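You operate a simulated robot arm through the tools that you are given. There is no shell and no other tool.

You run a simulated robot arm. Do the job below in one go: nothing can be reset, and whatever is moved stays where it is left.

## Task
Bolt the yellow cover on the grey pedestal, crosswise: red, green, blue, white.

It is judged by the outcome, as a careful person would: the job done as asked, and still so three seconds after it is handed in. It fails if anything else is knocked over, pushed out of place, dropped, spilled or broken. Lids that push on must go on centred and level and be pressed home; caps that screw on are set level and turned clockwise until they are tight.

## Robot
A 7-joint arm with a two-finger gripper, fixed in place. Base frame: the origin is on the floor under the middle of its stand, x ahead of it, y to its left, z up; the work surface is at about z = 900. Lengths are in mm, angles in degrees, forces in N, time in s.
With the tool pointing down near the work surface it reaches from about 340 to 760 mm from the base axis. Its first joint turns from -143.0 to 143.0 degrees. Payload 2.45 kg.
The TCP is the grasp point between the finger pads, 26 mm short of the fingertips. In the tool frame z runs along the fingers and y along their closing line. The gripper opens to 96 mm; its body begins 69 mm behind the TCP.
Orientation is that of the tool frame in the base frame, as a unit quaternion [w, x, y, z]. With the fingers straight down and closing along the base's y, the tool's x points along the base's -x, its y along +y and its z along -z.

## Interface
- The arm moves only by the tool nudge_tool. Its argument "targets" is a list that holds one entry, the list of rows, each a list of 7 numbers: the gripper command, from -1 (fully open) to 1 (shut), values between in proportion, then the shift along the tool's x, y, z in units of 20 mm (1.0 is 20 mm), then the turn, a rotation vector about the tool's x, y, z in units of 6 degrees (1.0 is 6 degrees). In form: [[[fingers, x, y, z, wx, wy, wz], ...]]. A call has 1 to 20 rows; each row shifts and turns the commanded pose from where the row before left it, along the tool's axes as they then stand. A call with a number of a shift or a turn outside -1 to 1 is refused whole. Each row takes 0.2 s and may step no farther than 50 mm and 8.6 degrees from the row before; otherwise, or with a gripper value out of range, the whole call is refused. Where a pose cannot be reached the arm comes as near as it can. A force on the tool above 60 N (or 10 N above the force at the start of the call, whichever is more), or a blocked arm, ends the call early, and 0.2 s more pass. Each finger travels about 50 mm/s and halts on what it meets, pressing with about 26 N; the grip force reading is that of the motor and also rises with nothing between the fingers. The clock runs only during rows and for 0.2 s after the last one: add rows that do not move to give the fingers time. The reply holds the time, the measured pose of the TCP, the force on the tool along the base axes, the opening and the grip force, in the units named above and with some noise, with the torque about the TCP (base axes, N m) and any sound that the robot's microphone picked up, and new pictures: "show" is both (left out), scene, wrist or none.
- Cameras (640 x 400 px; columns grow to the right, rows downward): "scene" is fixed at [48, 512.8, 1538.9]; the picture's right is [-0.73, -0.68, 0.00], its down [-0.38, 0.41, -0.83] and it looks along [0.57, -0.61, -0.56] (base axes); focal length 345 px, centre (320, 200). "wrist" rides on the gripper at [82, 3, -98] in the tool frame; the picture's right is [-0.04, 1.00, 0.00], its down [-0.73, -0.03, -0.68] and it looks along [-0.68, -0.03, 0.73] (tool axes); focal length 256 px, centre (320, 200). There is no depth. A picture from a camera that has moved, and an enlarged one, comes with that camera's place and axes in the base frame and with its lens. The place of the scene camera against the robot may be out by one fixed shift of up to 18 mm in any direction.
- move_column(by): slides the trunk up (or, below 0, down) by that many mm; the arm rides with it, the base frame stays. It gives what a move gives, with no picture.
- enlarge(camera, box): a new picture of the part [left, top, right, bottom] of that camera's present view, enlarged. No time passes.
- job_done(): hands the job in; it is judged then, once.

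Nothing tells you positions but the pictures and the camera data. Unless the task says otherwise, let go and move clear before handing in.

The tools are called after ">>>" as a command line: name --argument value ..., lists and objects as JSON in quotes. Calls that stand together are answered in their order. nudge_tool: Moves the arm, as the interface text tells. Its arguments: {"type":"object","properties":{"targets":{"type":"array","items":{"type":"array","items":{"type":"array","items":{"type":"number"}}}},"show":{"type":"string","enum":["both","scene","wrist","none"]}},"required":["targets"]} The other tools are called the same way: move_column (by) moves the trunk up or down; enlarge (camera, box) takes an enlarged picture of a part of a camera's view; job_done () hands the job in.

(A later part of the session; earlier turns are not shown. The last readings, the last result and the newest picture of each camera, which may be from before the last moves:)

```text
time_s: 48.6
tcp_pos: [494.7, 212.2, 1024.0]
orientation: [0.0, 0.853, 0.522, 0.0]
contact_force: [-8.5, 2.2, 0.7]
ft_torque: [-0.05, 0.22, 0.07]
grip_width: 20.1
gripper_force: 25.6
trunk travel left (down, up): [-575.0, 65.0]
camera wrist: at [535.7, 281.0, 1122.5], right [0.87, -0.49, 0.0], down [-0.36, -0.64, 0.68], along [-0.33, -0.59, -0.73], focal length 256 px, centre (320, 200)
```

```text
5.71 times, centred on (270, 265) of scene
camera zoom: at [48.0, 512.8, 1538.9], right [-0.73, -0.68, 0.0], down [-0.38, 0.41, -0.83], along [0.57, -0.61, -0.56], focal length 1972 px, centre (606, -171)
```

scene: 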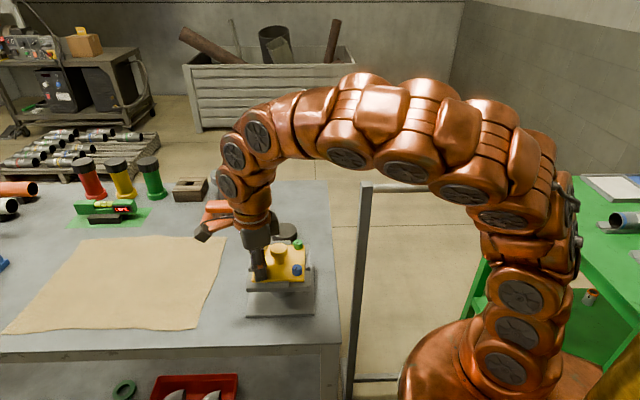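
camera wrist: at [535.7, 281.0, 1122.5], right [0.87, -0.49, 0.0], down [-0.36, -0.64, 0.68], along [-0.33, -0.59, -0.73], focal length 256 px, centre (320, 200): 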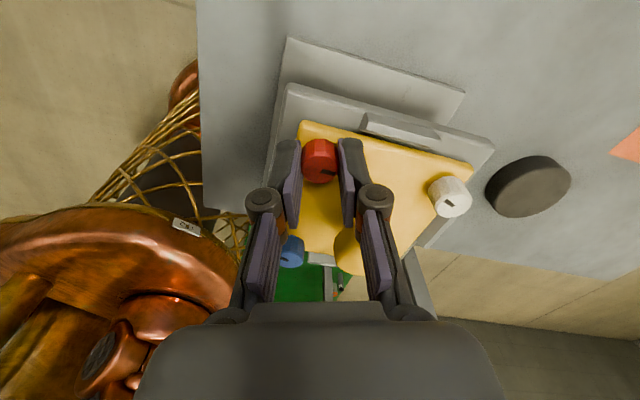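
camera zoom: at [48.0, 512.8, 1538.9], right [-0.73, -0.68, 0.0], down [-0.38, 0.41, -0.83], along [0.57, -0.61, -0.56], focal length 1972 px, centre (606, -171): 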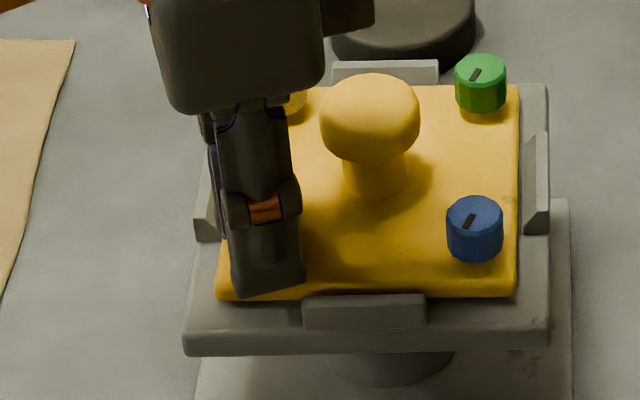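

The red head has dropped about 3–4 mm and no longer turns with the fingers. I'll let go, rise and inspect it against the other bolts.

>>> nudge_tool --targets '[[[0.5, 0, 0, 0, 0, 0, 0], [0.3, 0, 0, 0, 0, 0, 0], [0.3, 0, 0, 0, 0, 0, 0], [0.3, 0, 0, -0.5, 0, 0, 0], [0.3, 0, 0, -0.5, 0, 0, 0], [0.3, 0, 0, -0.8, 0, 0, 0], [0.3, 0, 0, -0.8, 0, 0, 0], [0.3, 0, 0, -0.4, 0, 0, 0], [0.3, 0, 0, 0, 0, 0, 0]]]' --show "both"

>>> enlarge --camera "wrist" --box '[250, 40, 450, 190]'

>>> enlarge --camera "scene" --box '[245, 230, 325, 300]'

```text
time_s: 50.6
tcp_pos: [494.8, 211.2, 1084.5]
orientation: [0.0, 0.853, 0.522, 0.0]
contact_force: [-1.0, 0.3, 0.1]
ft_torque: [-0.01, 0.01, 0.05]
grip_width: 33.6
gripper_force: 0.1
trunk travel left (down, up): [-575.0, 65.0]
camera wrist: at [536.1, 280.6, 1182.7], right [0.87, -0.49, 0.0], down [-0.36, -0.64, 0.68], along [-0.33, -0.59, -0.73], focal length 256 px, centre (320, 200)
```

scene: 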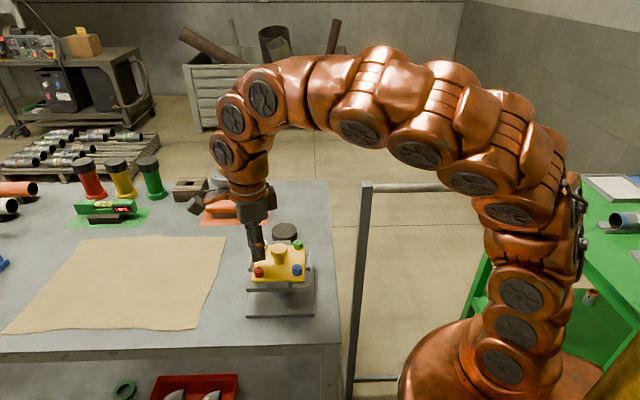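
wrist: 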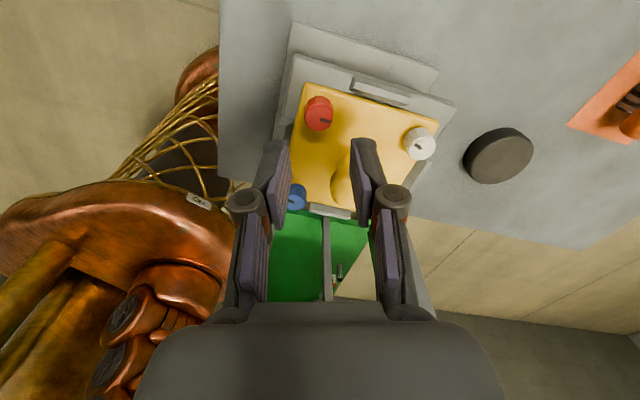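

```text
2.67 times, centred on (350, 115) of wrist
camera zoom: at [536.1, 280.6, 1182.7], right [0.87, -0.49, 0.0], down [-0.36, -0.64, 0.68], along [-0.33, -0.59, -0.73], focal length 683 px, centre (240, 427)
```

zoom: 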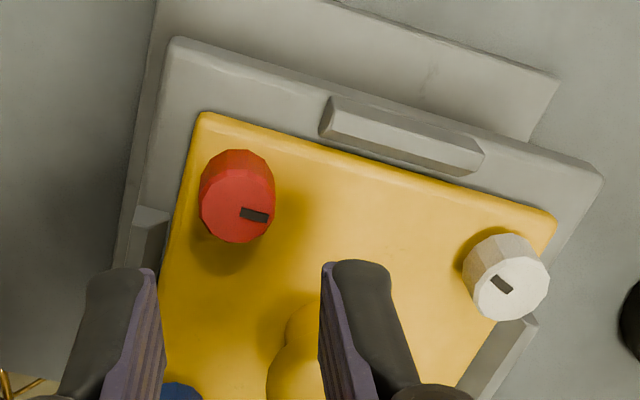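

```text
5.71 times, centred on (285, 265) of scene
camera zoom: at [48.0, 512.8, 1538.9], right [-0.73, -0.68, 0.0], down [-0.38, 0.41, -0.83], along [0.57, -0.61, -0.56], focal length 1972 px, centre (520, -171)
```

zoom: 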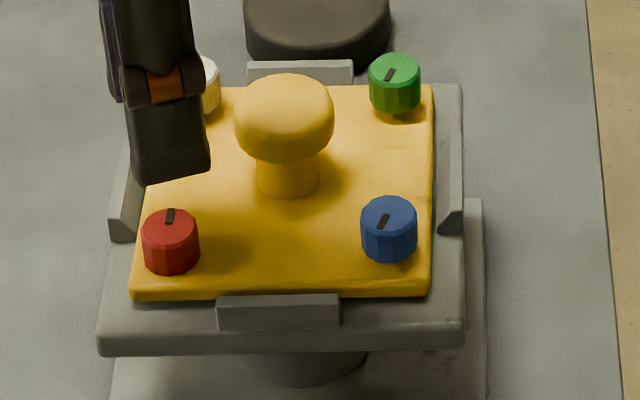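

Red has turned about 160° and sunk about 4 mm compared with the others. To be sure it is really tight, I'll wind the wrist back, re-centre, regrip and test it.

>>> nudge_tool --targets '[[[0.2, 0, 0, 0, 0, 0, -1], [0.2, 0, 0, 0, 0, 0, -1], [0.2, 0, 0, 0, 0, 0, -1], [0.2, 0, 0, 0, 0, 0, -1], [0.2, 0, 0, 0, 0, 0, -1], [0.2, 0, 0, 0, 0, 0, -1], [0.2, 0, 0, 0, 0, 0, -1], [0.2, 0, 0, 0, 0, 0, -1], [0.2, 0, 0, 0, 0, 0, -1], [0.2, 0, 0, 0, 0, 0, -1], [0.2, 0, 0, 0, 0, 0, -1], [0.2, 0, 0, 0, 0, 0, -1], [0.2, 0, 0, 0, 0, 0, -1], [0.2, 0, 0, 0, 0, 0, -1], [0.2, 0, 0, 0, 0, 0, -1], [0.2, 0, 0, 0, 0, 0, -1], [0.2, 0, 0, 0, 0, 0, -1], [0.2, 0, 0, 0, 0, 0, 0], [0.2, 0, 0, 0, 0, 0, 0]]]' --show "both"

>>> enlarge --camera "wrist" --box '[220, 20, 420, 170]'

>>> enlarge --camera "scene" --box '[245, 240, 315, 300]'

```text
time_s: 54.6
tcp_pos: [494.2, 211.2, 1083.7]
orientation: [0.0, 0.13, 0.991, -0.001]
contact_force: [-0.1, 0.0, 0.2]
ft_torque: [-0.01, 0.01, -0.01]
grip_width: 38.1
gripper_force: 0.1
trunk travel left (down, up): [-575.0, 65.0]
camera wrist: at [418.1, 233.9, 1182.2], right [0.3, 0.95, 0.0], down [0.7, -0.22, 0.68], along [0.65, -0.2, -0.73], focal length 256 px, centre (320, 200)
```

scene: 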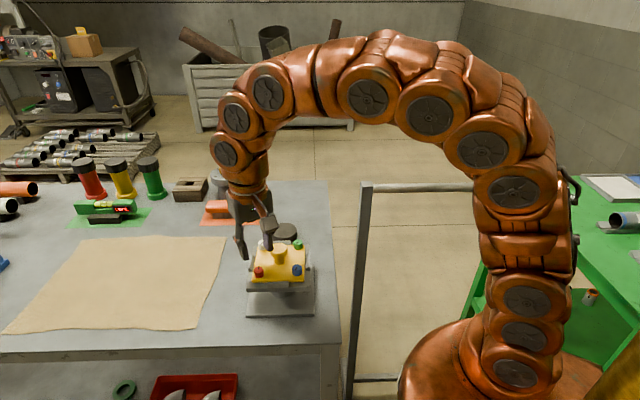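
wrist: 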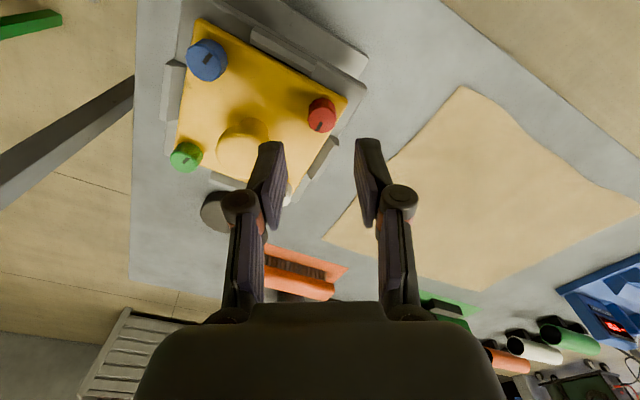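

```text
2.67 times, centred on (320, 95) of wrist
camera zoom: at [418.1, 233.9, 1182.2], right [0.3, 0.95, 0.0], down [0.7, -0.22, 0.68], along [0.65, -0.2, -0.73], focal length 683 px, centre (320, 480)
```

zoom: 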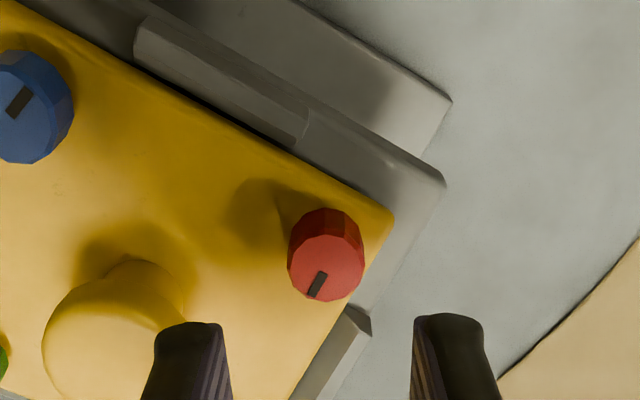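

```text
6.67 times, centred on (280, 270) of scene
camera zoom: at [48.0, 512.8, 1538.9], right [-0.73, -0.68, 0.0], down [-0.38, 0.41, -0.83], along [0.57, -0.61, -0.56], focal length 2300 px, centre (587, -267)
```

zoom: 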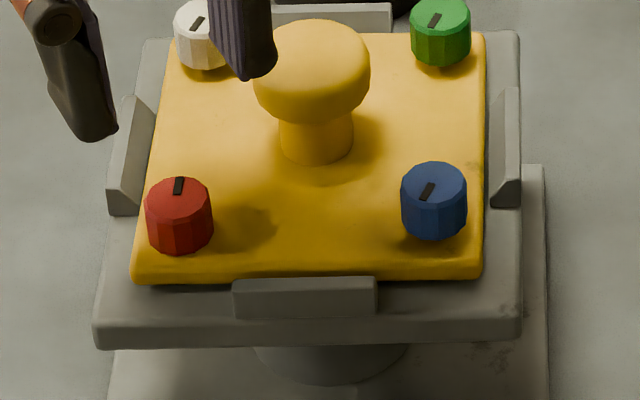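

Red now sits down on the cover while the others still show a gap under the head. I'll regrip it and apply a final clockwise pull to confirm it's tight.

>>> nudge_tool --targets '[[[0.3, 0, 0, 0, 0, 0, 1], [0.3, 0, 0, 0, 0, 0, 1], [0.3, 0, 0, 0, 0, 0, 1], [0.3, 0, 0, 0, 0, 0, 1], [0.3, 0, 0, 0, 0, 0, 1], [0.3, 0.039, 0.06, 0.4, 0, 0, 0], [0.3, 0, 0, 0.6, 0, 0, 0], [0.3, 0, 0, 0.6, 0, 0, 0], [0.3, 0, 0, 0.6, 0, 0, 0], [0.3, 0, 0, 0.5, 0, 0, 0], [0.3, 0, 0, 0.25, 0, 0, 0], [0.3, 0, 0, 0, 0, 0, 0]]]' --show "both"

>>> enlarge --camera "wrist" --box '[220, 80, 420, 230]'

>>> enlarge --camera "scene" --box '[235, 230, 305, 300]'

```text
time_s: 57.2
tcp_pos: [495.7, 211.1, 1024.8]
orientation: [0.001, 0.382, 0.924, -0.001]
contact_force: [-0.6, 0.2, 0.3]
ft_torque: [0.03, -0.01, 0.0]
grip_width: 33.6
gripper_force: 0.0
trunk travel left (down, up): [-575.0, 65.0]
camera wrist: at [440.9, 270.7, 1122.9], right [0.73, 0.68, 0.0], down [0.5, -0.54, 0.68], along [0.46, -0.5, -0.73], focal length 256 px, centre (320, 200)
```

scene: 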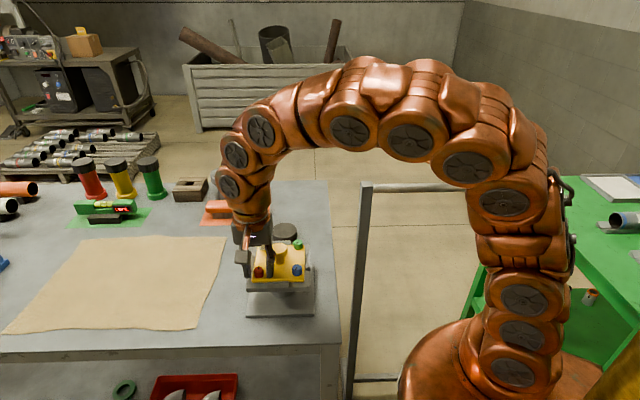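
wrist: 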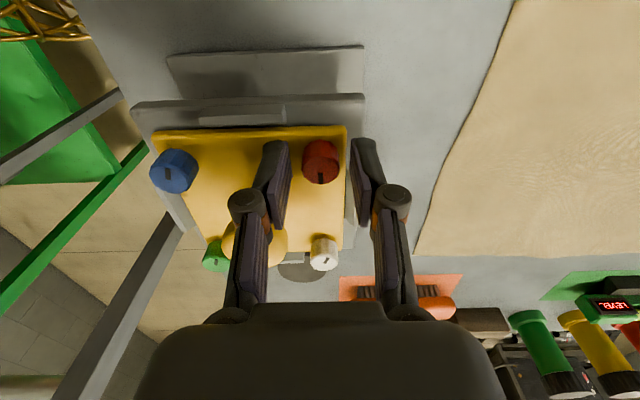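

```text
2.67 times, centred on (320, 155) of wrist
camera zoom: at [440.9, 270.7, 1122.9], right [0.73, 0.68, 0.0], down [0.5, -0.54, 0.68], along [0.46, -0.5, -0.73], focal length 683 px, centre (320, 320)
```

zoom: 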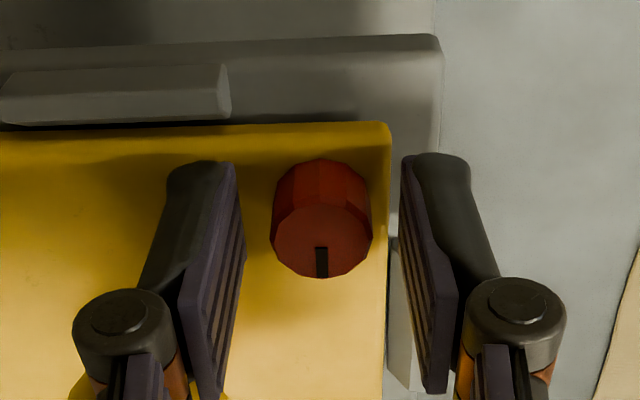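

```text
5.71 times, centred on (270, 265) of scene
camera zoom: at [48.0, 512.8, 1538.9], right [-0.73, -0.68, 0.0], down [-0.38, 0.41, -0.83], along [0.57, -0.61, -0.56], focal length 1972 px, centre (606, -171)
```

zoom: 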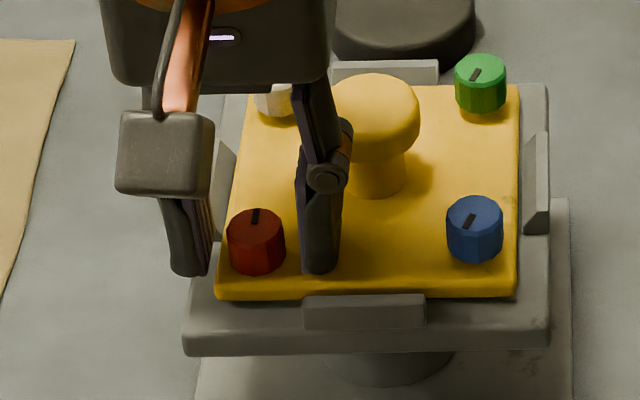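

>>> nudge_tool --targets '[[[0.5, 0, 0, 0, 0, 0, 0], [1, 0, 0, 0, 0, 0, 0], [1, 0, 0, 0, 0, 0, 0], [1, 0, 0, 0, 0, 0, 0], [1, 0, 0, 0, 0, 0, 0.5], [1, 0, 0, 0, 0, 0, 0.5]]]' --show "wrist"

>>> enlarge --camera "wrist" --box '[220, 80, 420, 230]'

>>> nudge_tool --targets '[[[1, 0, 0, 0, 0, 0, 1], [1, 0, 0, 0, 0, 0, 1]]]' --show "wrist"

>>> enlarge --camera "wrist" --box '[220, 80, 420, 230]'

```text
time_s: 58.6
tcp_pos: [495.0, 213.3, 1023.8]
orientation: [0.0, 0.432, 0.902, -0.001]
contact_force: [1.9, 3.7, 0.2]
ft_torque: [0.14, 0.0, 0.13]
grip_width: 19.8
gripper_force: 25.9
trunk travel left (down, up): [-575.0, 65.0]
camera wrist: at [447.8, 276.5, 1122.9], right [0.8, 0.6, 0.0], down [0.44, -0.59, 0.68], along [0.4, -0.54, -0.73], focal length 256 px, centre (320, 200)
```

wrist: 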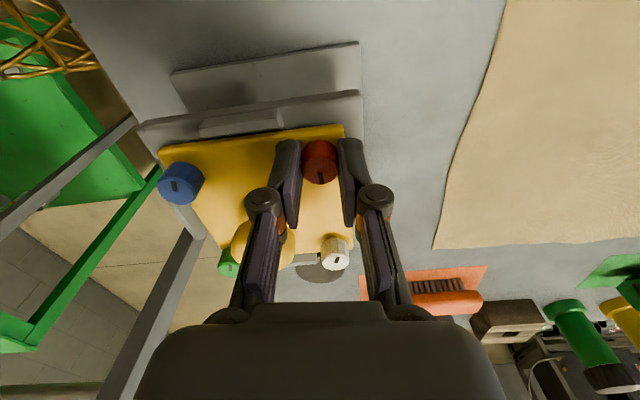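

```text
2.67 times, centred on (320, 155) of wrist
camera zoom: at [447.8, 276.5, 1122.9], right [0.8, 0.6, 0.0], down [0.44, -0.59, 0.68], along [0.4, -0.54, -0.73], focal length 683 px, centre (320, 320)
```

zoom: 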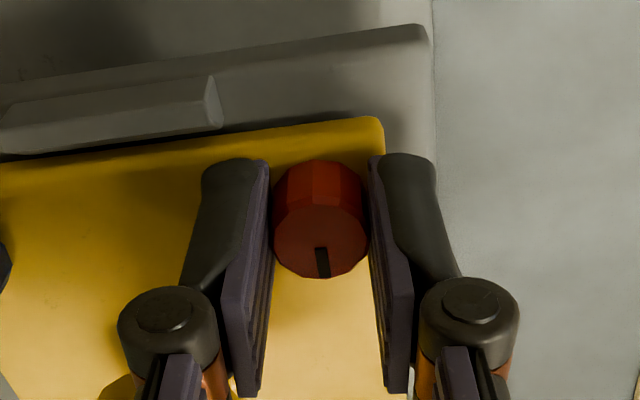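

```text
time_s: 59.2
tcp_pos: [494.2, 212.2, 1024.1]
orientation: [0.0, 0.523, 0.852, 0.0]
contact_force: [2.6, 4.0, 0.4]
ft_torque: [0.06, -0.05, 0.27]
grip_width: 19.6
gripper_force: 26.6
trunk travel left (down, up): [-575.0, 65.0]
camera wrist: at [462.5, 285.1, 1122.9], right [0.91, 0.42, 0.0], down [0.31, -0.67, 0.68], along [0.28, -0.62, -0.73], focal length 256 px, centre (320, 200)
```

wrist: 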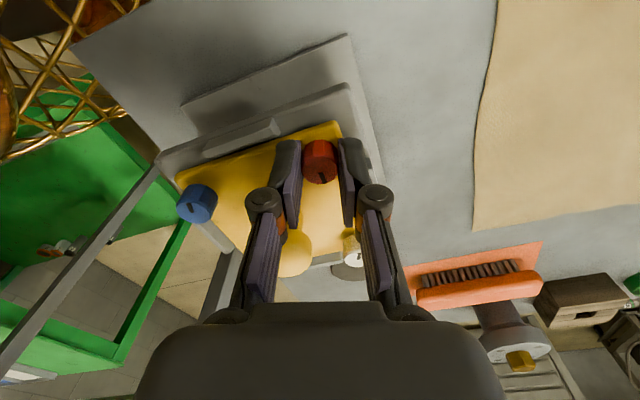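

```text
2.67 times, centred on (320, 155) of wrist
camera zoom: at [462.5, 285.1, 1122.9], right [0.91, 0.42, 0.0], down [0.31, -0.67, 0.68], along [0.28, -0.62, -0.73], focal length 683 px, centre (320, 320)
```

zoom: 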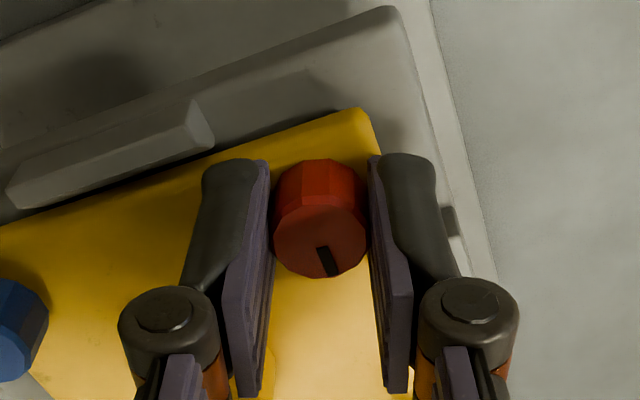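

>>> nudge_tool --targets '[[[1, 0, 0, 0, 0, 0, 1], [1, 0, 0, 0, 0, 0, 1], [1, 0, 0, 0, 0, 0, 1]]]' --show "wrist"

>>> enlarge --camera "wrist" --box '[220, 80, 420, 230]'

```text
time_s: 60.0
tcp_pos: [494.0, 212.7, 1024.0]
orientation: [0.001, 0.65, 0.76, 0.0]
contact_force: [1.6, 0.3, -0.2]
ft_torque: [-0.11, -0.07, 0.11]
grip_width: 19.8
gripper_force: 26.1
trunk travel left (down, up): [-575.0, 65.0]
camera wrist: at [487.1, 291.9, 1123.0], right [0.99, 0.11, 0.0], down [0.08, -0.73, 0.68], along [0.08, -0.68, -0.73], focal length 256 px, centre (320, 200)
```

wrist: 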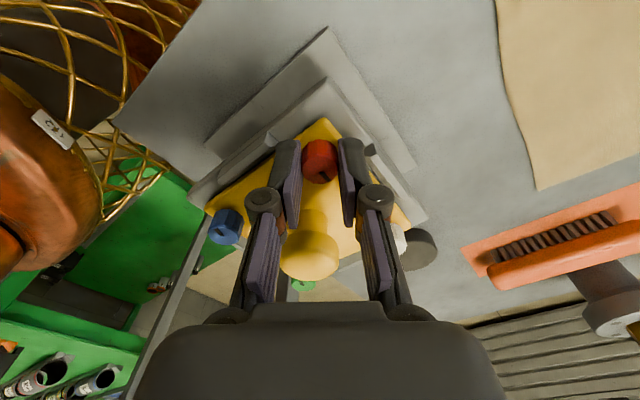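

```text
2.67 times, centred on (320, 155) of wrist
camera zoom: at [487.1, 291.9, 1123.0], right [0.99, 0.11, 0.0], down [0.08, -0.73, 0.68], along [0.08, -0.68, -0.73], focal length 683 px, centre (320, 320)
```

zoom: 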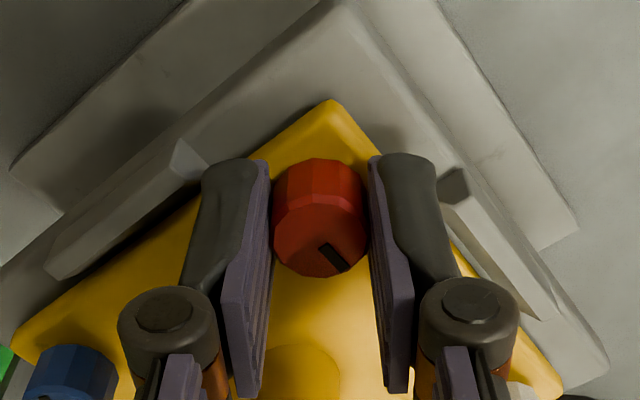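

Red holds at about 0.27 N·m and the pads slip rather than the bolt turning, so it is tight. Releasing, rising, and moving across to green.

>>> nudge_tool --targets '[[[0.5, 0, 0, 0, 0, 0, 0], [0.3, 0, 0, 0, 0, 0, 0], [0.3, 0, 0, -0.5, 0, 0, 0], [0.3, 0, 0, -0.7, 0, 0, 0], [0.3, 0, 0, -0.8, 0, 0, 0], [0.3, 0, 0, -0.8, 0, 0, 0], [0.3, -0.7, -0.111, 0, 0, 0, 0], [0.3, -0.7, -0.111, 0, 0, 0, 0], [0.3, -0.7, -0.111, 0, 0, 0, 0], [0.3, -0.7, -0.111, 0, 0, 0, 0], [0.3, -0.7, -0.111, 0, 0, 0, 0], [0.3, -0.7, -0.111, 0, 0, 0, 0], [0.3, -0.7, -0.111, 0, 0, 0, 0], [0.3, -0.695, -0.111, 0, 0, 0, 0], [0.3, 0, 0, 0, 0, 0, -1], [0.3, 0, 0, 0, 0, 0, -1], [0.3, 0, 0, 0, 0, 0, -1], [0.3, 0, 0, 0, 0, 0, -1], [0.3, 0, 0, 0, 0, 0, -1], [0.3, 0, 0, 0, 0, 0, -1]]]' --show "scene"

>>> nudge_tool --targets '[[[0.2, 0, 0, 0, 0, 0, -1], [0.2, 0, 0, 0, 0, 0, -1], [0.2, 0, 0, 0, 0, 0, -1], [0.2, 0, 0, 0, 0, 0, -1], [0.2, 0, 0, 0, 0, 0, -1], [0.2, 0, 0, 0, 0, 0, -1], [0.2, 0, 0, 0, 0, 0, -1], [0.2, 0, 0, 0, 0, 0, -1], [0.2, 0, 0, 0, 0, 0, -1], [0.2, 0, 0, 0, 0, 0, -1], [0.2, 0, 0, 0, 0, 0, -1], [0.2, 0, 0, 0, 0, 0, -1], [0.2, 0, 0, 0, 0, 0, -1], [0.2, 0, 0, 0, 0, 0, -1], [0.2, 0, 0, 0, 0, 0, -1], [0.2, 0, 0, 0, 0, 0, -1], [0.2, 0, 0, 0, 0, 0, 0], [0.2, 0, 0, 0, 0, 0, 0]]]' --show "both"

>>> enlarge --camera "wrist" --box '[220, 20, 420, 170]'

>>> enlarge --camera "scene" --box '[245, 230, 325, 300]'

```text
time_s: 64.2
tcp_pos: [494.1, 97.9, 1079.9]
orientation: [-0.001, 0.382, 0.924, 0.0]
contact_force: [-0.2, 0.6, 0.2]
ft_torque: [0.01, 0.02, -0.01]
grip_width: 33.6
gripper_force: 0.2
trunk travel left (down, up): [-575.0, 65.0]
```

scene: 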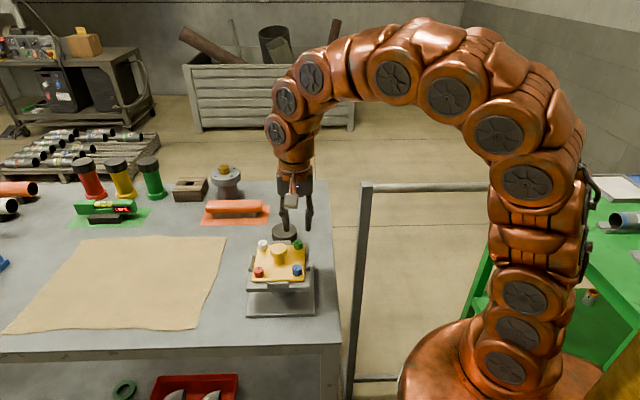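

```text
time_s: 68.0
tcp_pos: [494.0, 99.8, 1079.7]
orientation: [0.0, -0.43, 0.903, 0.001]
contact_force: [-0.5, 0.4, -0.3]
ft_torque: [0.01, 0.0, -0.02]
grip_width: 38.5
gripper_force: 0.0
trunk travel left (down, up): [-575.0, 65.0]
camera wrist: at [442.7, 36.1, 1179.1], right [-0.75, 0.66, 0.0], down [0.48, 0.55, 0.68], along [0.45, 0.51, -0.73], focal length 256 px, centre (320, 200)
```

scene: 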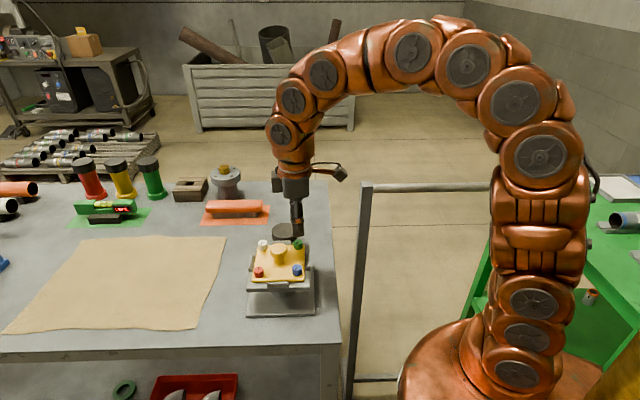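
wrist: 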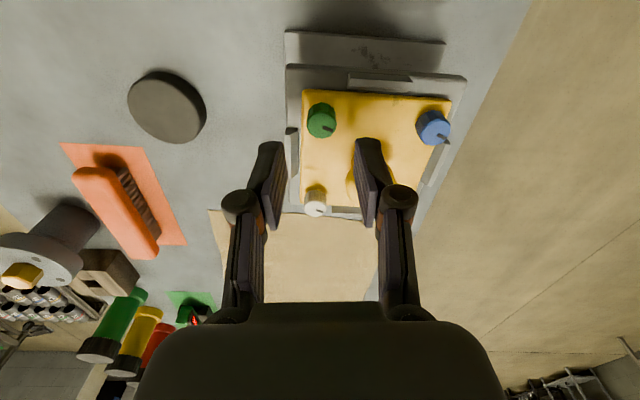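

```text
2.67 times, centred on (320, 95) of wrist
camera zoom: at [442.7, 36.1, 1179.1], right [-0.75, 0.66, 0.0], down [0.48, 0.55, 0.68], along [0.45, 0.51, -0.73], focal length 683 px, centre (320, 480)
```

zoom: 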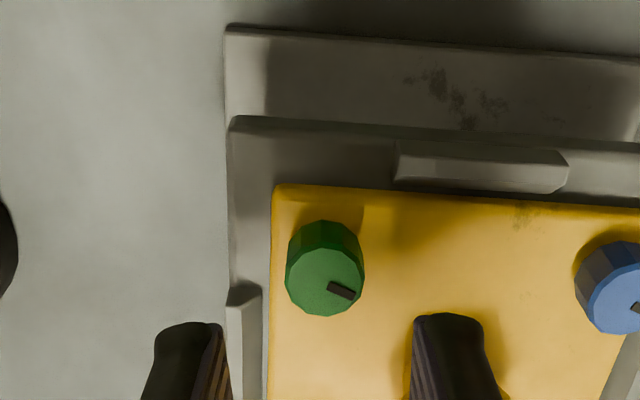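

```text
5.71 times, centred on (285, 265) of scene
camera zoom: at [48.0, 512.8, 1538.9], right [-0.73, -0.68, 0.0], down [-0.38, 0.41, -0.83], along [0.57, -0.61, -0.56], focal length 1972 px, centre (520, -171)
```

zoom: 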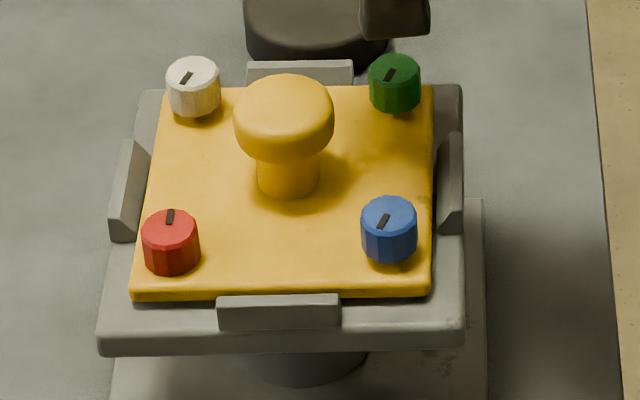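

Aligning over green: I'll finish winding the wrist back and check the centring from the second angle.

>>> nudge_tool --targets '[[[0.2, 0, 0.05, 0, 0, 0, -1], [0.2, 0, 0, 0, 0, 0, -1], [0.2, 0, 0, 0, 0, 0, -1], [0.2, 0, 0, 0, 0, 0, -1], [0.2, 0, 0, 0, 0, 0, -1], [0.2, 0, 0, 0, 0, 0, -1], [0.2, 0, 0, 0, 0, 0, -1], [0.2, 0, 0, 0, 0, 0, -1], [0.2, 0, 0, 0, 0, 0, -1], [0.2, 0, 0, 0, 0, 0, 0], [0.2, 0, 0, 0, 0, 0, 0]]]' --show "wrist"

>>> enlarge --camera "wrist" --box '[220, 20, 420, 170]'

```text
time_s: 70.4
tcp_pos: [494.4, 99.1, 1081.1]
orientation: [0.0, 0.794, -0.608, 0.0]
contact_force: [-0.3, 0.5, 0.1]
ft_torque: [0.01, -0.02, 0.01]
grip_width: 38.5
gripper_force: 0.1
trunk travel left (down, up): [-575.0, 65.0]
camera wrist: at [513.9, 18.6, 1179.1], right [-0.98, -0.22, 0.0], down [-0.16, 0.72, 0.68], along [-0.15, 0.66, -0.73], focal length 256 px, centre (320, 200)
```

wrist: 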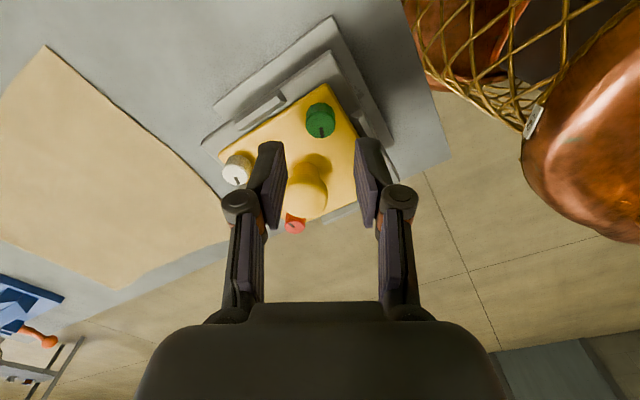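

```text
2.67 times, centred on (320, 95) of wrist
camera zoom: at [513.9, 18.6, 1179.1], right [-0.98, -0.22, 0.0], down [-0.16, 0.72, 0.68], along [-0.15, 0.66, -0.73], focal length 683 px, centre (320, 480)
```

zoom: 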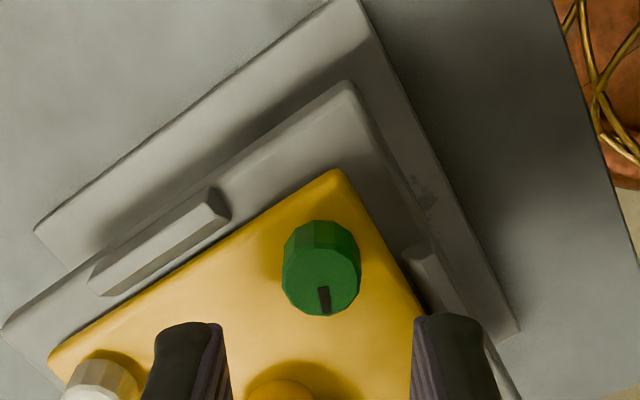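

Green is centred. Descending and gripping it.

>>> nudge_tool --targets '[[[0.3, 0, 0.01, 0.5, 0, 0, 0], [0.3, 0, 0, 0.6, 0, 0, 0], [0.3, 0, 0, 0.6, 0, 0, 0], [0.3, 0, 0, 0.5, 0, 0, 0], [0.3, 0, 0, 0.3, 0, 0, 0], [0.3, 0, 0, 0.185, 0, 0, 0], [0.3, 0, 0, 0, 0, 0, 0], [0.5, 0, 0, 0, 0, 0, 0], [1, 0, 0, 0, 0, 0, 0], [1, 0, 0, 0, 0, 0, 0], [1, 0, 0, 0, 0, 0, 0]]]' --show "both"

>>> enlarge --camera "wrist" --box '[220, 80, 420, 230]'

>>> enlarge --camera "scene" --box '[245, 220, 325, 290]'

```text
time_s: 72.8
tcp_pos: [494.4, 98.8, 1027.4]
orientation: [0.0, 0.793, -0.609, 0.0]
contact_force: [3.0, 0.9, 0.2]
ft_torque: [-0.13, -0.1, -0.03]
grip_width: 19.7
gripper_force: 26.1
trunk travel left (down, up): [-575.0, 65.0]
camera wrist: at [513.6, 18.4, 1125.3], right [-0.98, -0.22, 0.0], down [-0.16, 0.72, 0.68], along [-0.15, 0.66, -0.73], focal length 256 px, centre (320, 200)
```

scene: 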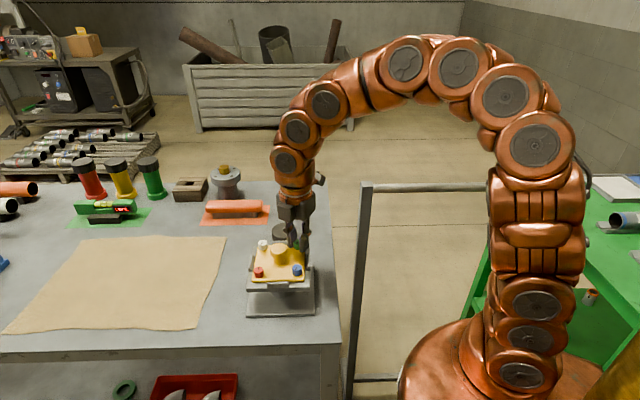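
wrist: 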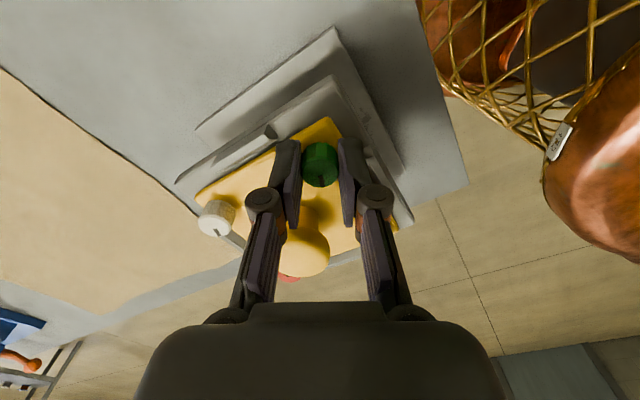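

```text
2.67 times, centred on (320, 155) of wrist
camera zoom: at [513.6, 18.4, 1125.3], right [-0.98, -0.22, 0.0], down [-0.16, 0.72, 0.68], along [-0.15, 0.66, -0.73], focal length 683 px, centre (320, 320)
```

zoom: 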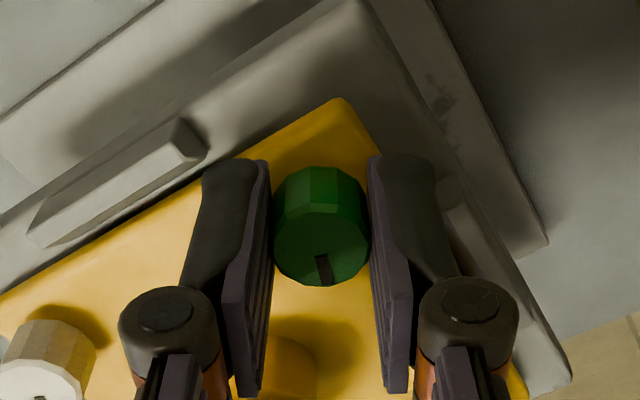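

```text
5.71 times, centred on (285, 255) of scene
camera zoom: at [48.0, 512.8, 1538.9], right [-0.73, -0.68, 0.0], down [-0.38, 0.41, -0.83], along [0.57, -0.61, -0.56], focal length 1972 px, centre (520, -114)
```

zoom: 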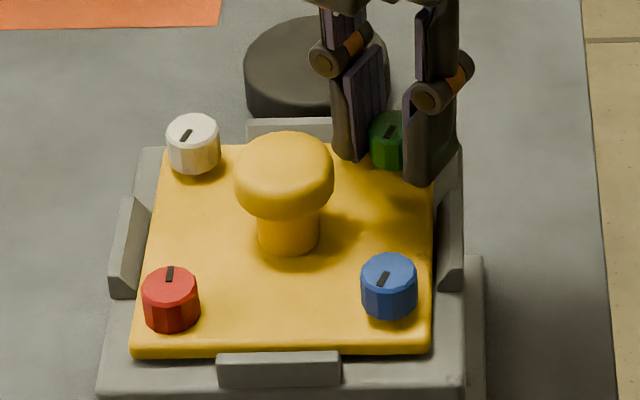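

Green gripped at 19.7 mm. Turning clockwise and following it down.

>>> nudge_tool --targets '[[[1, 0, 0, 0.006, 0, 0, 1], [1, 0, 0, 0.006, 0, 0, 1], [1, 0, 0, 0.006, 0, 0, 1], [1, 0, 0, 0.006, 0, 0, 1], [1, 0, 0, 0.006, 0, 0, 1], [1, 0, 0, 0.006, 0, 0, 1], [1, 0, 0, 0.006, 0, 0, 1], [1, 0, 0, 0.006, 0, 0, 1], [1, 0, 0, 0.006, 0, 0, 1], [1, 0, 0, 0.006, 0, 0, 1], [1, 0, 0, 0, 0, 0, 0]]]' --show "wrist"

>>> enlarge --camera "wrist" --box '[220, 80, 420, 230]'

```text
time_s: 75.2
tcp_pos: [495.1, 99.7, 1026.1]
orientation: [0.0, -0.382, 0.924, -0.001]
contact_force: [-1.4, -0.8, -2.1]
ft_torque: [-0.22, 0.18, 0.04]
grip_width: 19.5
gripper_force: 26.2
trunk travel left (down, up): [-575.0, 65.0]
camera wrist: at [435.9, 43.1, 1124.6], right [-0.68, 0.74, 0.0], down [0.54, 0.5, 0.68], along [0.5, 0.46, -0.73], focal length 256 px, centre (320, 200)
```

wrist: 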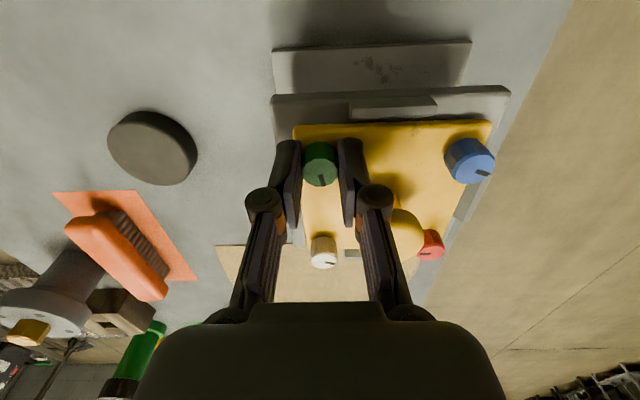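

```text
2.67 times, centred on (320, 155) of wrist
camera zoom: at [435.9, 43.1, 1124.6], right [-0.68, 0.74, 0.0], down [0.54, 0.5, 0.68], along [0.5, 0.46, -0.73], focal length 683 px, centre (320, 320)
```

zoom: 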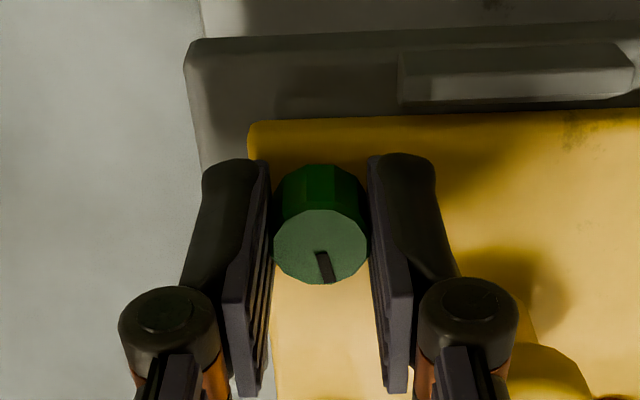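

>>> nudge_tool --targets '[[[1, 0, 0, 0.008, 0, 0, 1], [1, 0, 0, 0.008, 0, 0, 1], [1, 0, 0, 0.008, 0, 0, 1], [1, 0, 0, 0.008, 0, 0, 1], [1, 0, 0, 0.008, 0, 0, 1], [1, 0, 0, 0.008, 0, 0, 1], [1, 0, 0, 0.008, 0, 0, 1], [1, 0, 0, 0.008, 0, 0, 1], [1, 0, 0, 0, 0, 0, 0]]]' --show "wrist"

>>> enlarge --camera "wrist" --box '[220, 80, 420, 230]'

```text
time_s: 77.2
tcp_pos: [494.4, 99.6, 1024.6]
orientation: [0.0, 0.027, 1.0, 0.0]
contact_force: [4.4, 0.2, -0.2]
ft_torque: [0.02, -0.2, 0.0]
grip_width: 19.8
gripper_force: 26.3
trunk travel left (down, up): [-575.0, 65.0]
camera wrist: at [414.6, 105.8, 1122.8], right [0.09, 1.0, 0.0], down [0.73, -0.07, 0.68], along [0.68, -0.06, -0.73], focal length 256 px, centre (320, 200)
```

wrist: 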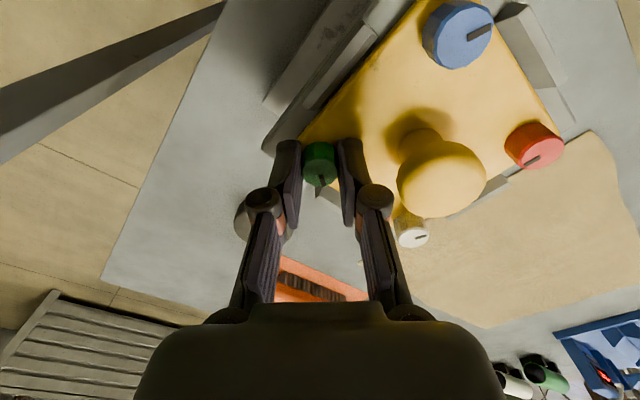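

```text
2.67 times, centred on (320, 155) of wrist
camera zoom: at [414.6, 105.8, 1122.8], right [0.09, 1.0, 0.0], down [0.73, -0.07, 0.68], along [0.68, -0.06, -0.73], focal length 683 px, centre (320, 320)
```

zoom: 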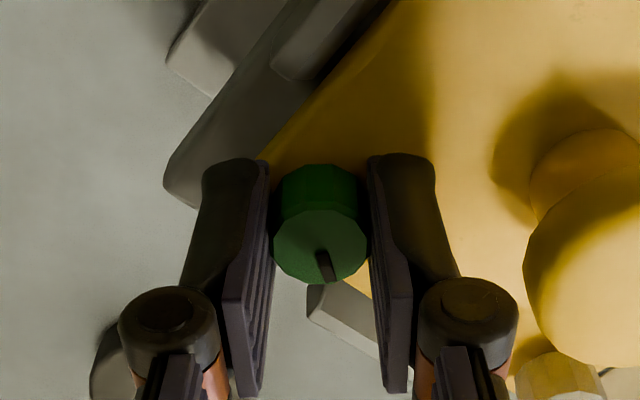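

>>> nudge_tool --targets '[[[1, 0, 0, 0.003, 0, 0, 1], [1, 0, 0, 0.003, 0, 0, 1], [1, 0, 0, 0.003, 0, 0, 1], [1, 0, 0, 0.003, 0, 0, 1], [1, 0, 0, 0.003, 0, 0, 1], [1, 0, 0, 0.003, 0, 0, 1]]]' --show "wrist"

>>> enlarge --camera "wrist" --box '[220, 80, 420, 230]'

```text
time_s: 78.6
tcp_pos: [493.5, 98.9, 1023.2]
orientation: [0.0, 0.335, 0.942, -0.001]
contact_force: [4.8, -2.1, -0.6]
ft_torque: [-0.25, -0.24, 0.01]
grip_width: 19.8
gripper_force: 26.3
trunk travel left (down, up): [-575.0, 65.0]
camera wrist: at [434.6, 152.0, 1122.1], right [0.66, 0.75, 0.0], down [0.55, -0.49, 0.68], along [0.51, -0.45, -0.73], focal length 256 px, centre (320, 200)
```

wrist: 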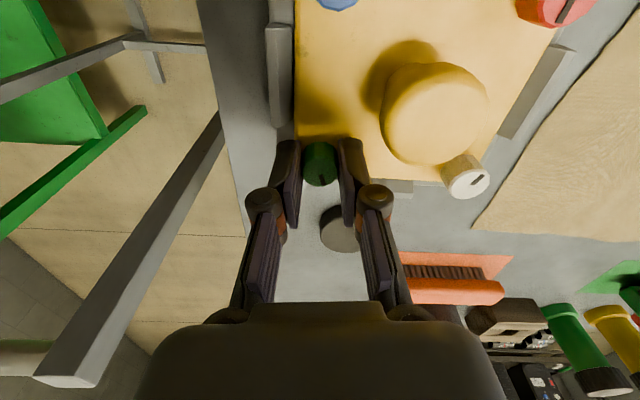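

```text
2.67 times, centred on (320, 155) of wrist
camera zoom: at [434.6, 152.0, 1122.1], right [0.66, 0.75, 0.0], down [0.55, -0.49, 0.68], along [0.51, -0.45, -0.73], focal length 683 px, centre (320, 320)
```

zoom: 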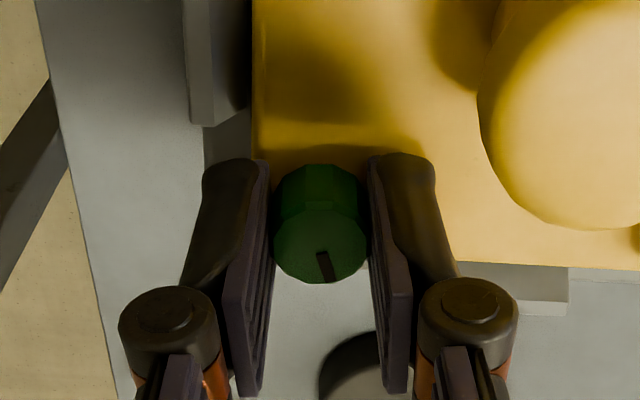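

>>> nudge_tool --targets '[[[1, 0, 0, 0.003, 0, 0, 1], [1, 0, 0, 0.003, 0, 0, 1], [1, 0, 0, 0.003, 0, 0, 1]]]' --show "none"

>>> enlarge --camera "wrist" --box '[220, 80, 420, 230]'

>>> nudge_tool --targets '[[[1, 0, 0, 0, 0, 0, 1], [1, 0, 0, 0, 0, 0, 1], [1, 0, 0, 0, 0, 0, 1]]]' --show "none"

>>> enlarge --camera "wrist" --box '[220, 80, 420, 230]'

```text
time_s: 79.4
tcp_pos: [495.1, 99.3, 1023.3]
orientation: [-0.001, 0.478, 0.879, -0.001]
contact_force: [0.4, -1.7, -0.2]
ft_torque: [-0.2, -0.11, -0.01]
grip_width: 20.0
gripper_force: 26.0
trunk travel left (down, up): [-575.0, 65.0]
```

```text
2.67 times, centred on (320, 155) of wrist
camera zoom: at [454.2, 168.3, 1121.6], right [0.86, 0.51, 0.0], down [0.37, -0.63, 0.68], along [0.34, -0.58, -0.73], focal length 683 px, centre (320, 320)
```

zoom: 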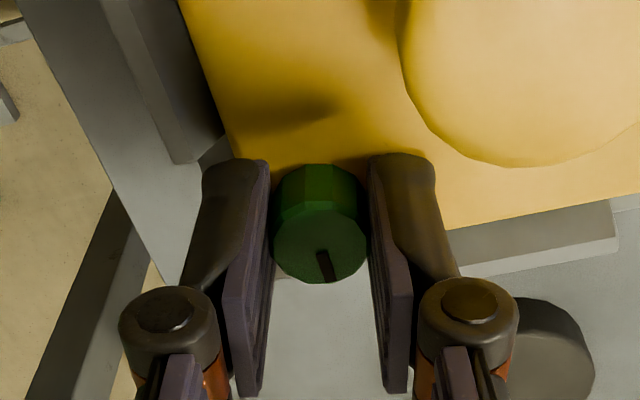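

```text
time_s: 80.2
tcp_pos: [493.5, 99.0, 1024.5]
orientation: [0.0, 0.609, 0.793, 0.0]
contact_force: [-7.3, -3.9, 0.6]
ft_torque: [-0.1, 0.14, 0.18]
grip_width: 20.0
gripper_force: 26.0
trunk travel left (down, up): [-575.0, 65.0]
```

```text
2.67 times, centred on (320, 155) of wrist
camera zoom: at [477.8, 177.2, 1122.2], right [0.98, 0.22, 0.0], down [0.16, -0.72, 0.68], along [0.15, -0.66, -0.73], focal length 683 px, centre (320, 320)
```

zoom: 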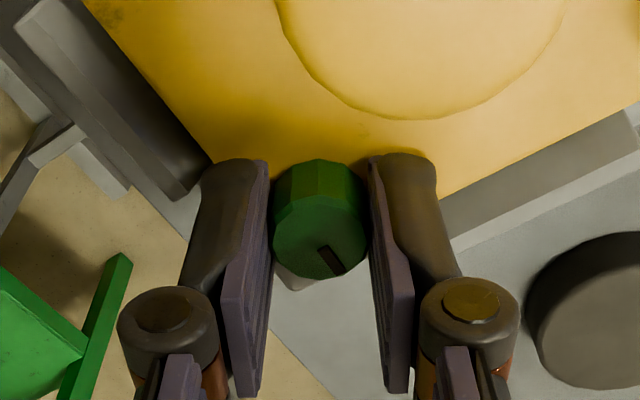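

Green stopped following at about 165°, with torque rising. A bit more to make sure it's tight.

>>> nudge_tool --targets '[[[1, 0, -0.015, 0, 0, 0, 1], [1, 0, 0, 0, 0, 0, 1]]]' --show "none"

>>> enlarge --camera "wrist" --box '[220, 80, 420, 230]'

>>> nudge_tool --targets '[[[1, 0, 0, 0, 0, 0, 1], [1, 0, 0, 0, 0, 0, 1]]]' --show "none"

>>> enlarge --camera "wrist" --box '[220, 80, 420, 230]'

```text
time_s: 80.8
tcp_pos: [494.7, 99.8, 1024.0]
orientation: [0.0, 0.689, 0.724, 0.001]
contact_force: [-4.7, -1.8, -0.3]
ft_torque: [-0.07, 0.09, 0.11]
grip_width: 19.8
gripper_force: 26.0
trunk travel left (down, up): [-575.0, 65.0]
```

```text
2.67 times, centred on (320, 155) of wrist
camera zoom: at [494.5, 179.8, 1122.4], right [1.0, 0.01, 0.0], down [0.01, -0.73, 0.68], along [0.01, -0.68, -0.73], focal length 683 px, centre (320, 320)
```

zoom: 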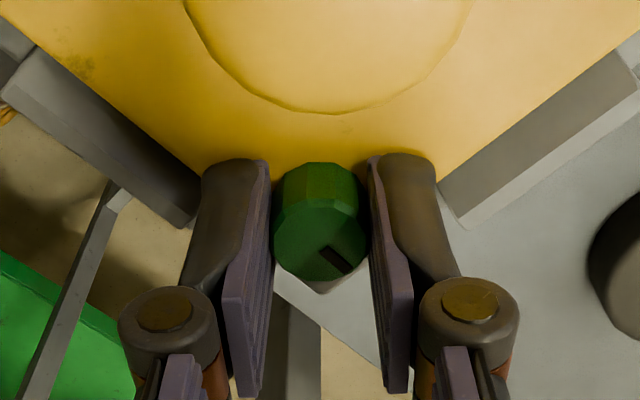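

```text
time_s: 81.4
tcp_pos: [494.7, 99.7, 1023.3]
orientation: [0.001, 0.761, 0.649, 0.001]
contact_force: [-2.4, -0.1, 0.5]
ft_torque: [-0.24, 0.04, 0.28]
grip_width: 19.8
gripper_force: 26.1
trunk travel left (down, up): [-575.0, 65.0]
```

```text
2.67 times, centred on (320, 155) of wrist
camera zoom: at [511.5, 178.5, 1122.4], right [0.98, -0.2, 0.0], down [-0.15, -0.72, 0.68], along [-0.13, -0.67, -0.73], focal length 683 px, centre (320, 320)
```

zoom: 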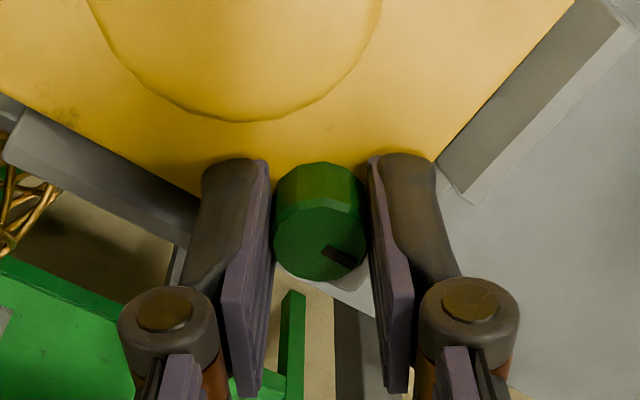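

Green is tight at 0.28 N·m. Releasing and moving to blue, winding the wrist back on the way.

>>> nudge_tool --targets '[[[0.5, 0, 0, 0, 0, 0, 0], [0.3, 0, 0, 0, 0, 0, 0], [0.3, 0, 0, -0.5, 0, 0, 0], [0.3, 0, 0, -0.7, 0, 0, 0], [0.3, 0, 0, -0.8, 0, 0, 0], [0.3, 0, 0, -0.8, 0, 0, 0], [0.3, 0.47, -0.641, 0, 0, 0, 0], [0.3, 0.47, -0.641, 0, 0, 0, 0], [0.3, 0.47, -0.641, 0, 0, 0, 0], [0.3, 0.47, -0.641, 0, 0, 0, 0], [0.3, 0.47, -0.641, 0, 0, 0, 0], [0.3, 0, 0, 0, 0, 0, -1], [0.3, 0, 0, 0, 0, 0, -1], [0.3, 0, 0, 0, 0, 0, -1], [0.3, 0, 0, 0, 0, 0, -1], [0.3, 0, 0, 0, 0, 0, -1], [0.3, 0, 0, 0, 0, 0, -1], [0.3, 0, 0, 0, 0, 0, -1], [0.3, 0, 0, 0, 0, 0, -1], [0.3, 0, 0, 0, 0, 0, -1]]]' --show "both"

>>> enlarge --camera "wrist" --box '[220, 20, 420, 170]'

>>> enlarge --camera "scene" --box '[245, 230, 325, 300]'

```text
time_s: 85.6
tcp_pos: [437.6, 156.1, 1079.7]
orientation: [0.0, 0.382, 0.924, 0.0]
contact_force: [1.0, -1.1, 0.6]
ft_torque: [0.01, -0.04, 0.0]
grip_width: 33.7
gripper_force: 0.1
trunk travel left (down, up): [-575.0, 65.0]
camera wrist: at [384.0, 214.5, 1177.9], right [0.73, 0.68, 0.0], down [0.5, -0.54, 0.68], along [0.46, -0.5, -0.73], focal length 256 px, centre (320, 200)
```

scene: 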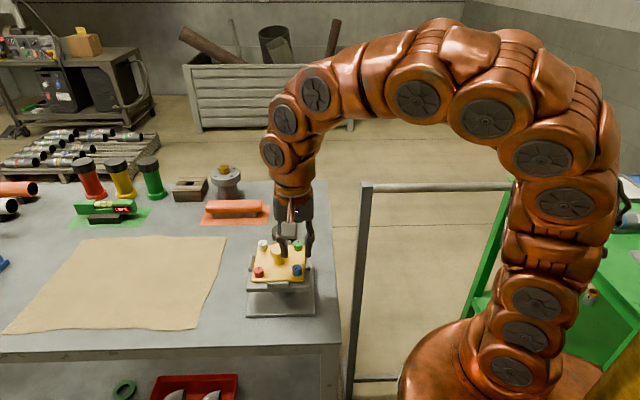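
wrist: 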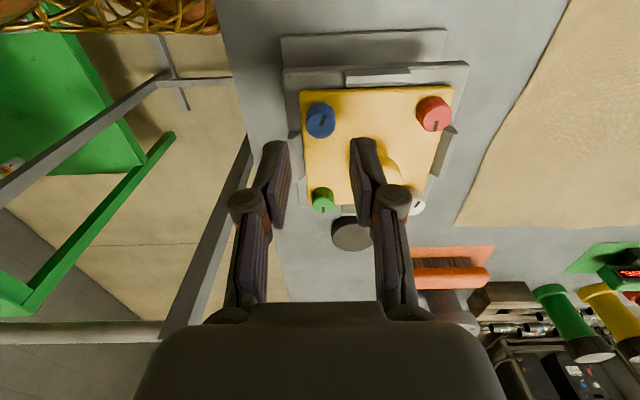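

```text
2.67 times, centred on (320, 95) of wrist
camera zoom: at [384.0, 214.5, 1177.9], right [0.73, 0.68, 0.0], down [0.5, -0.54, 0.68], along [0.46, -0.5, -0.73], focal length 683 px, centre (320, 480)
```

zoom: 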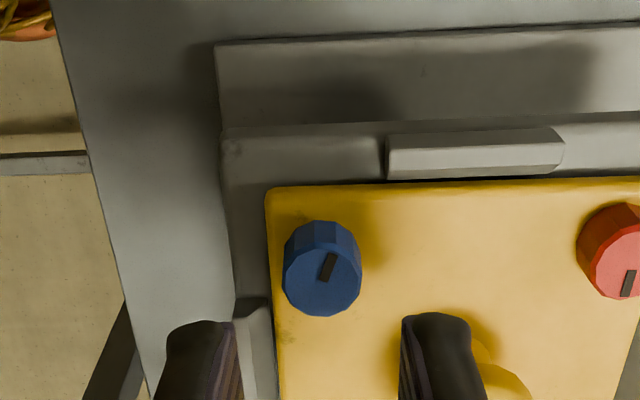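

```text
5.71 times, centred on (285, 265) of scene
camera zoom: at [48.0, 512.8, 1538.9], right [-0.73, -0.68, 0.0], down [-0.38, 0.41, -0.83], along [0.57, -0.61, -0.56], focal length 1972 px, centre (520, -171)
```

zoom: 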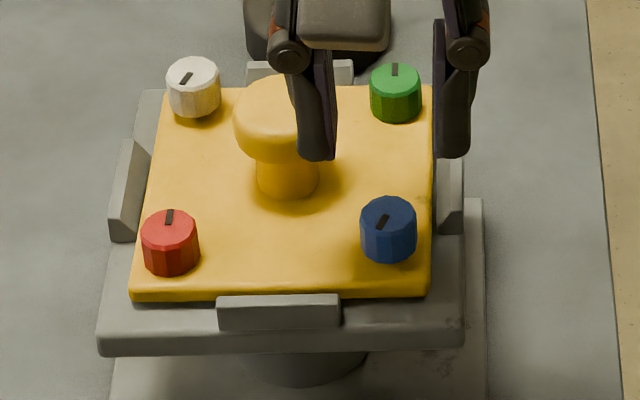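

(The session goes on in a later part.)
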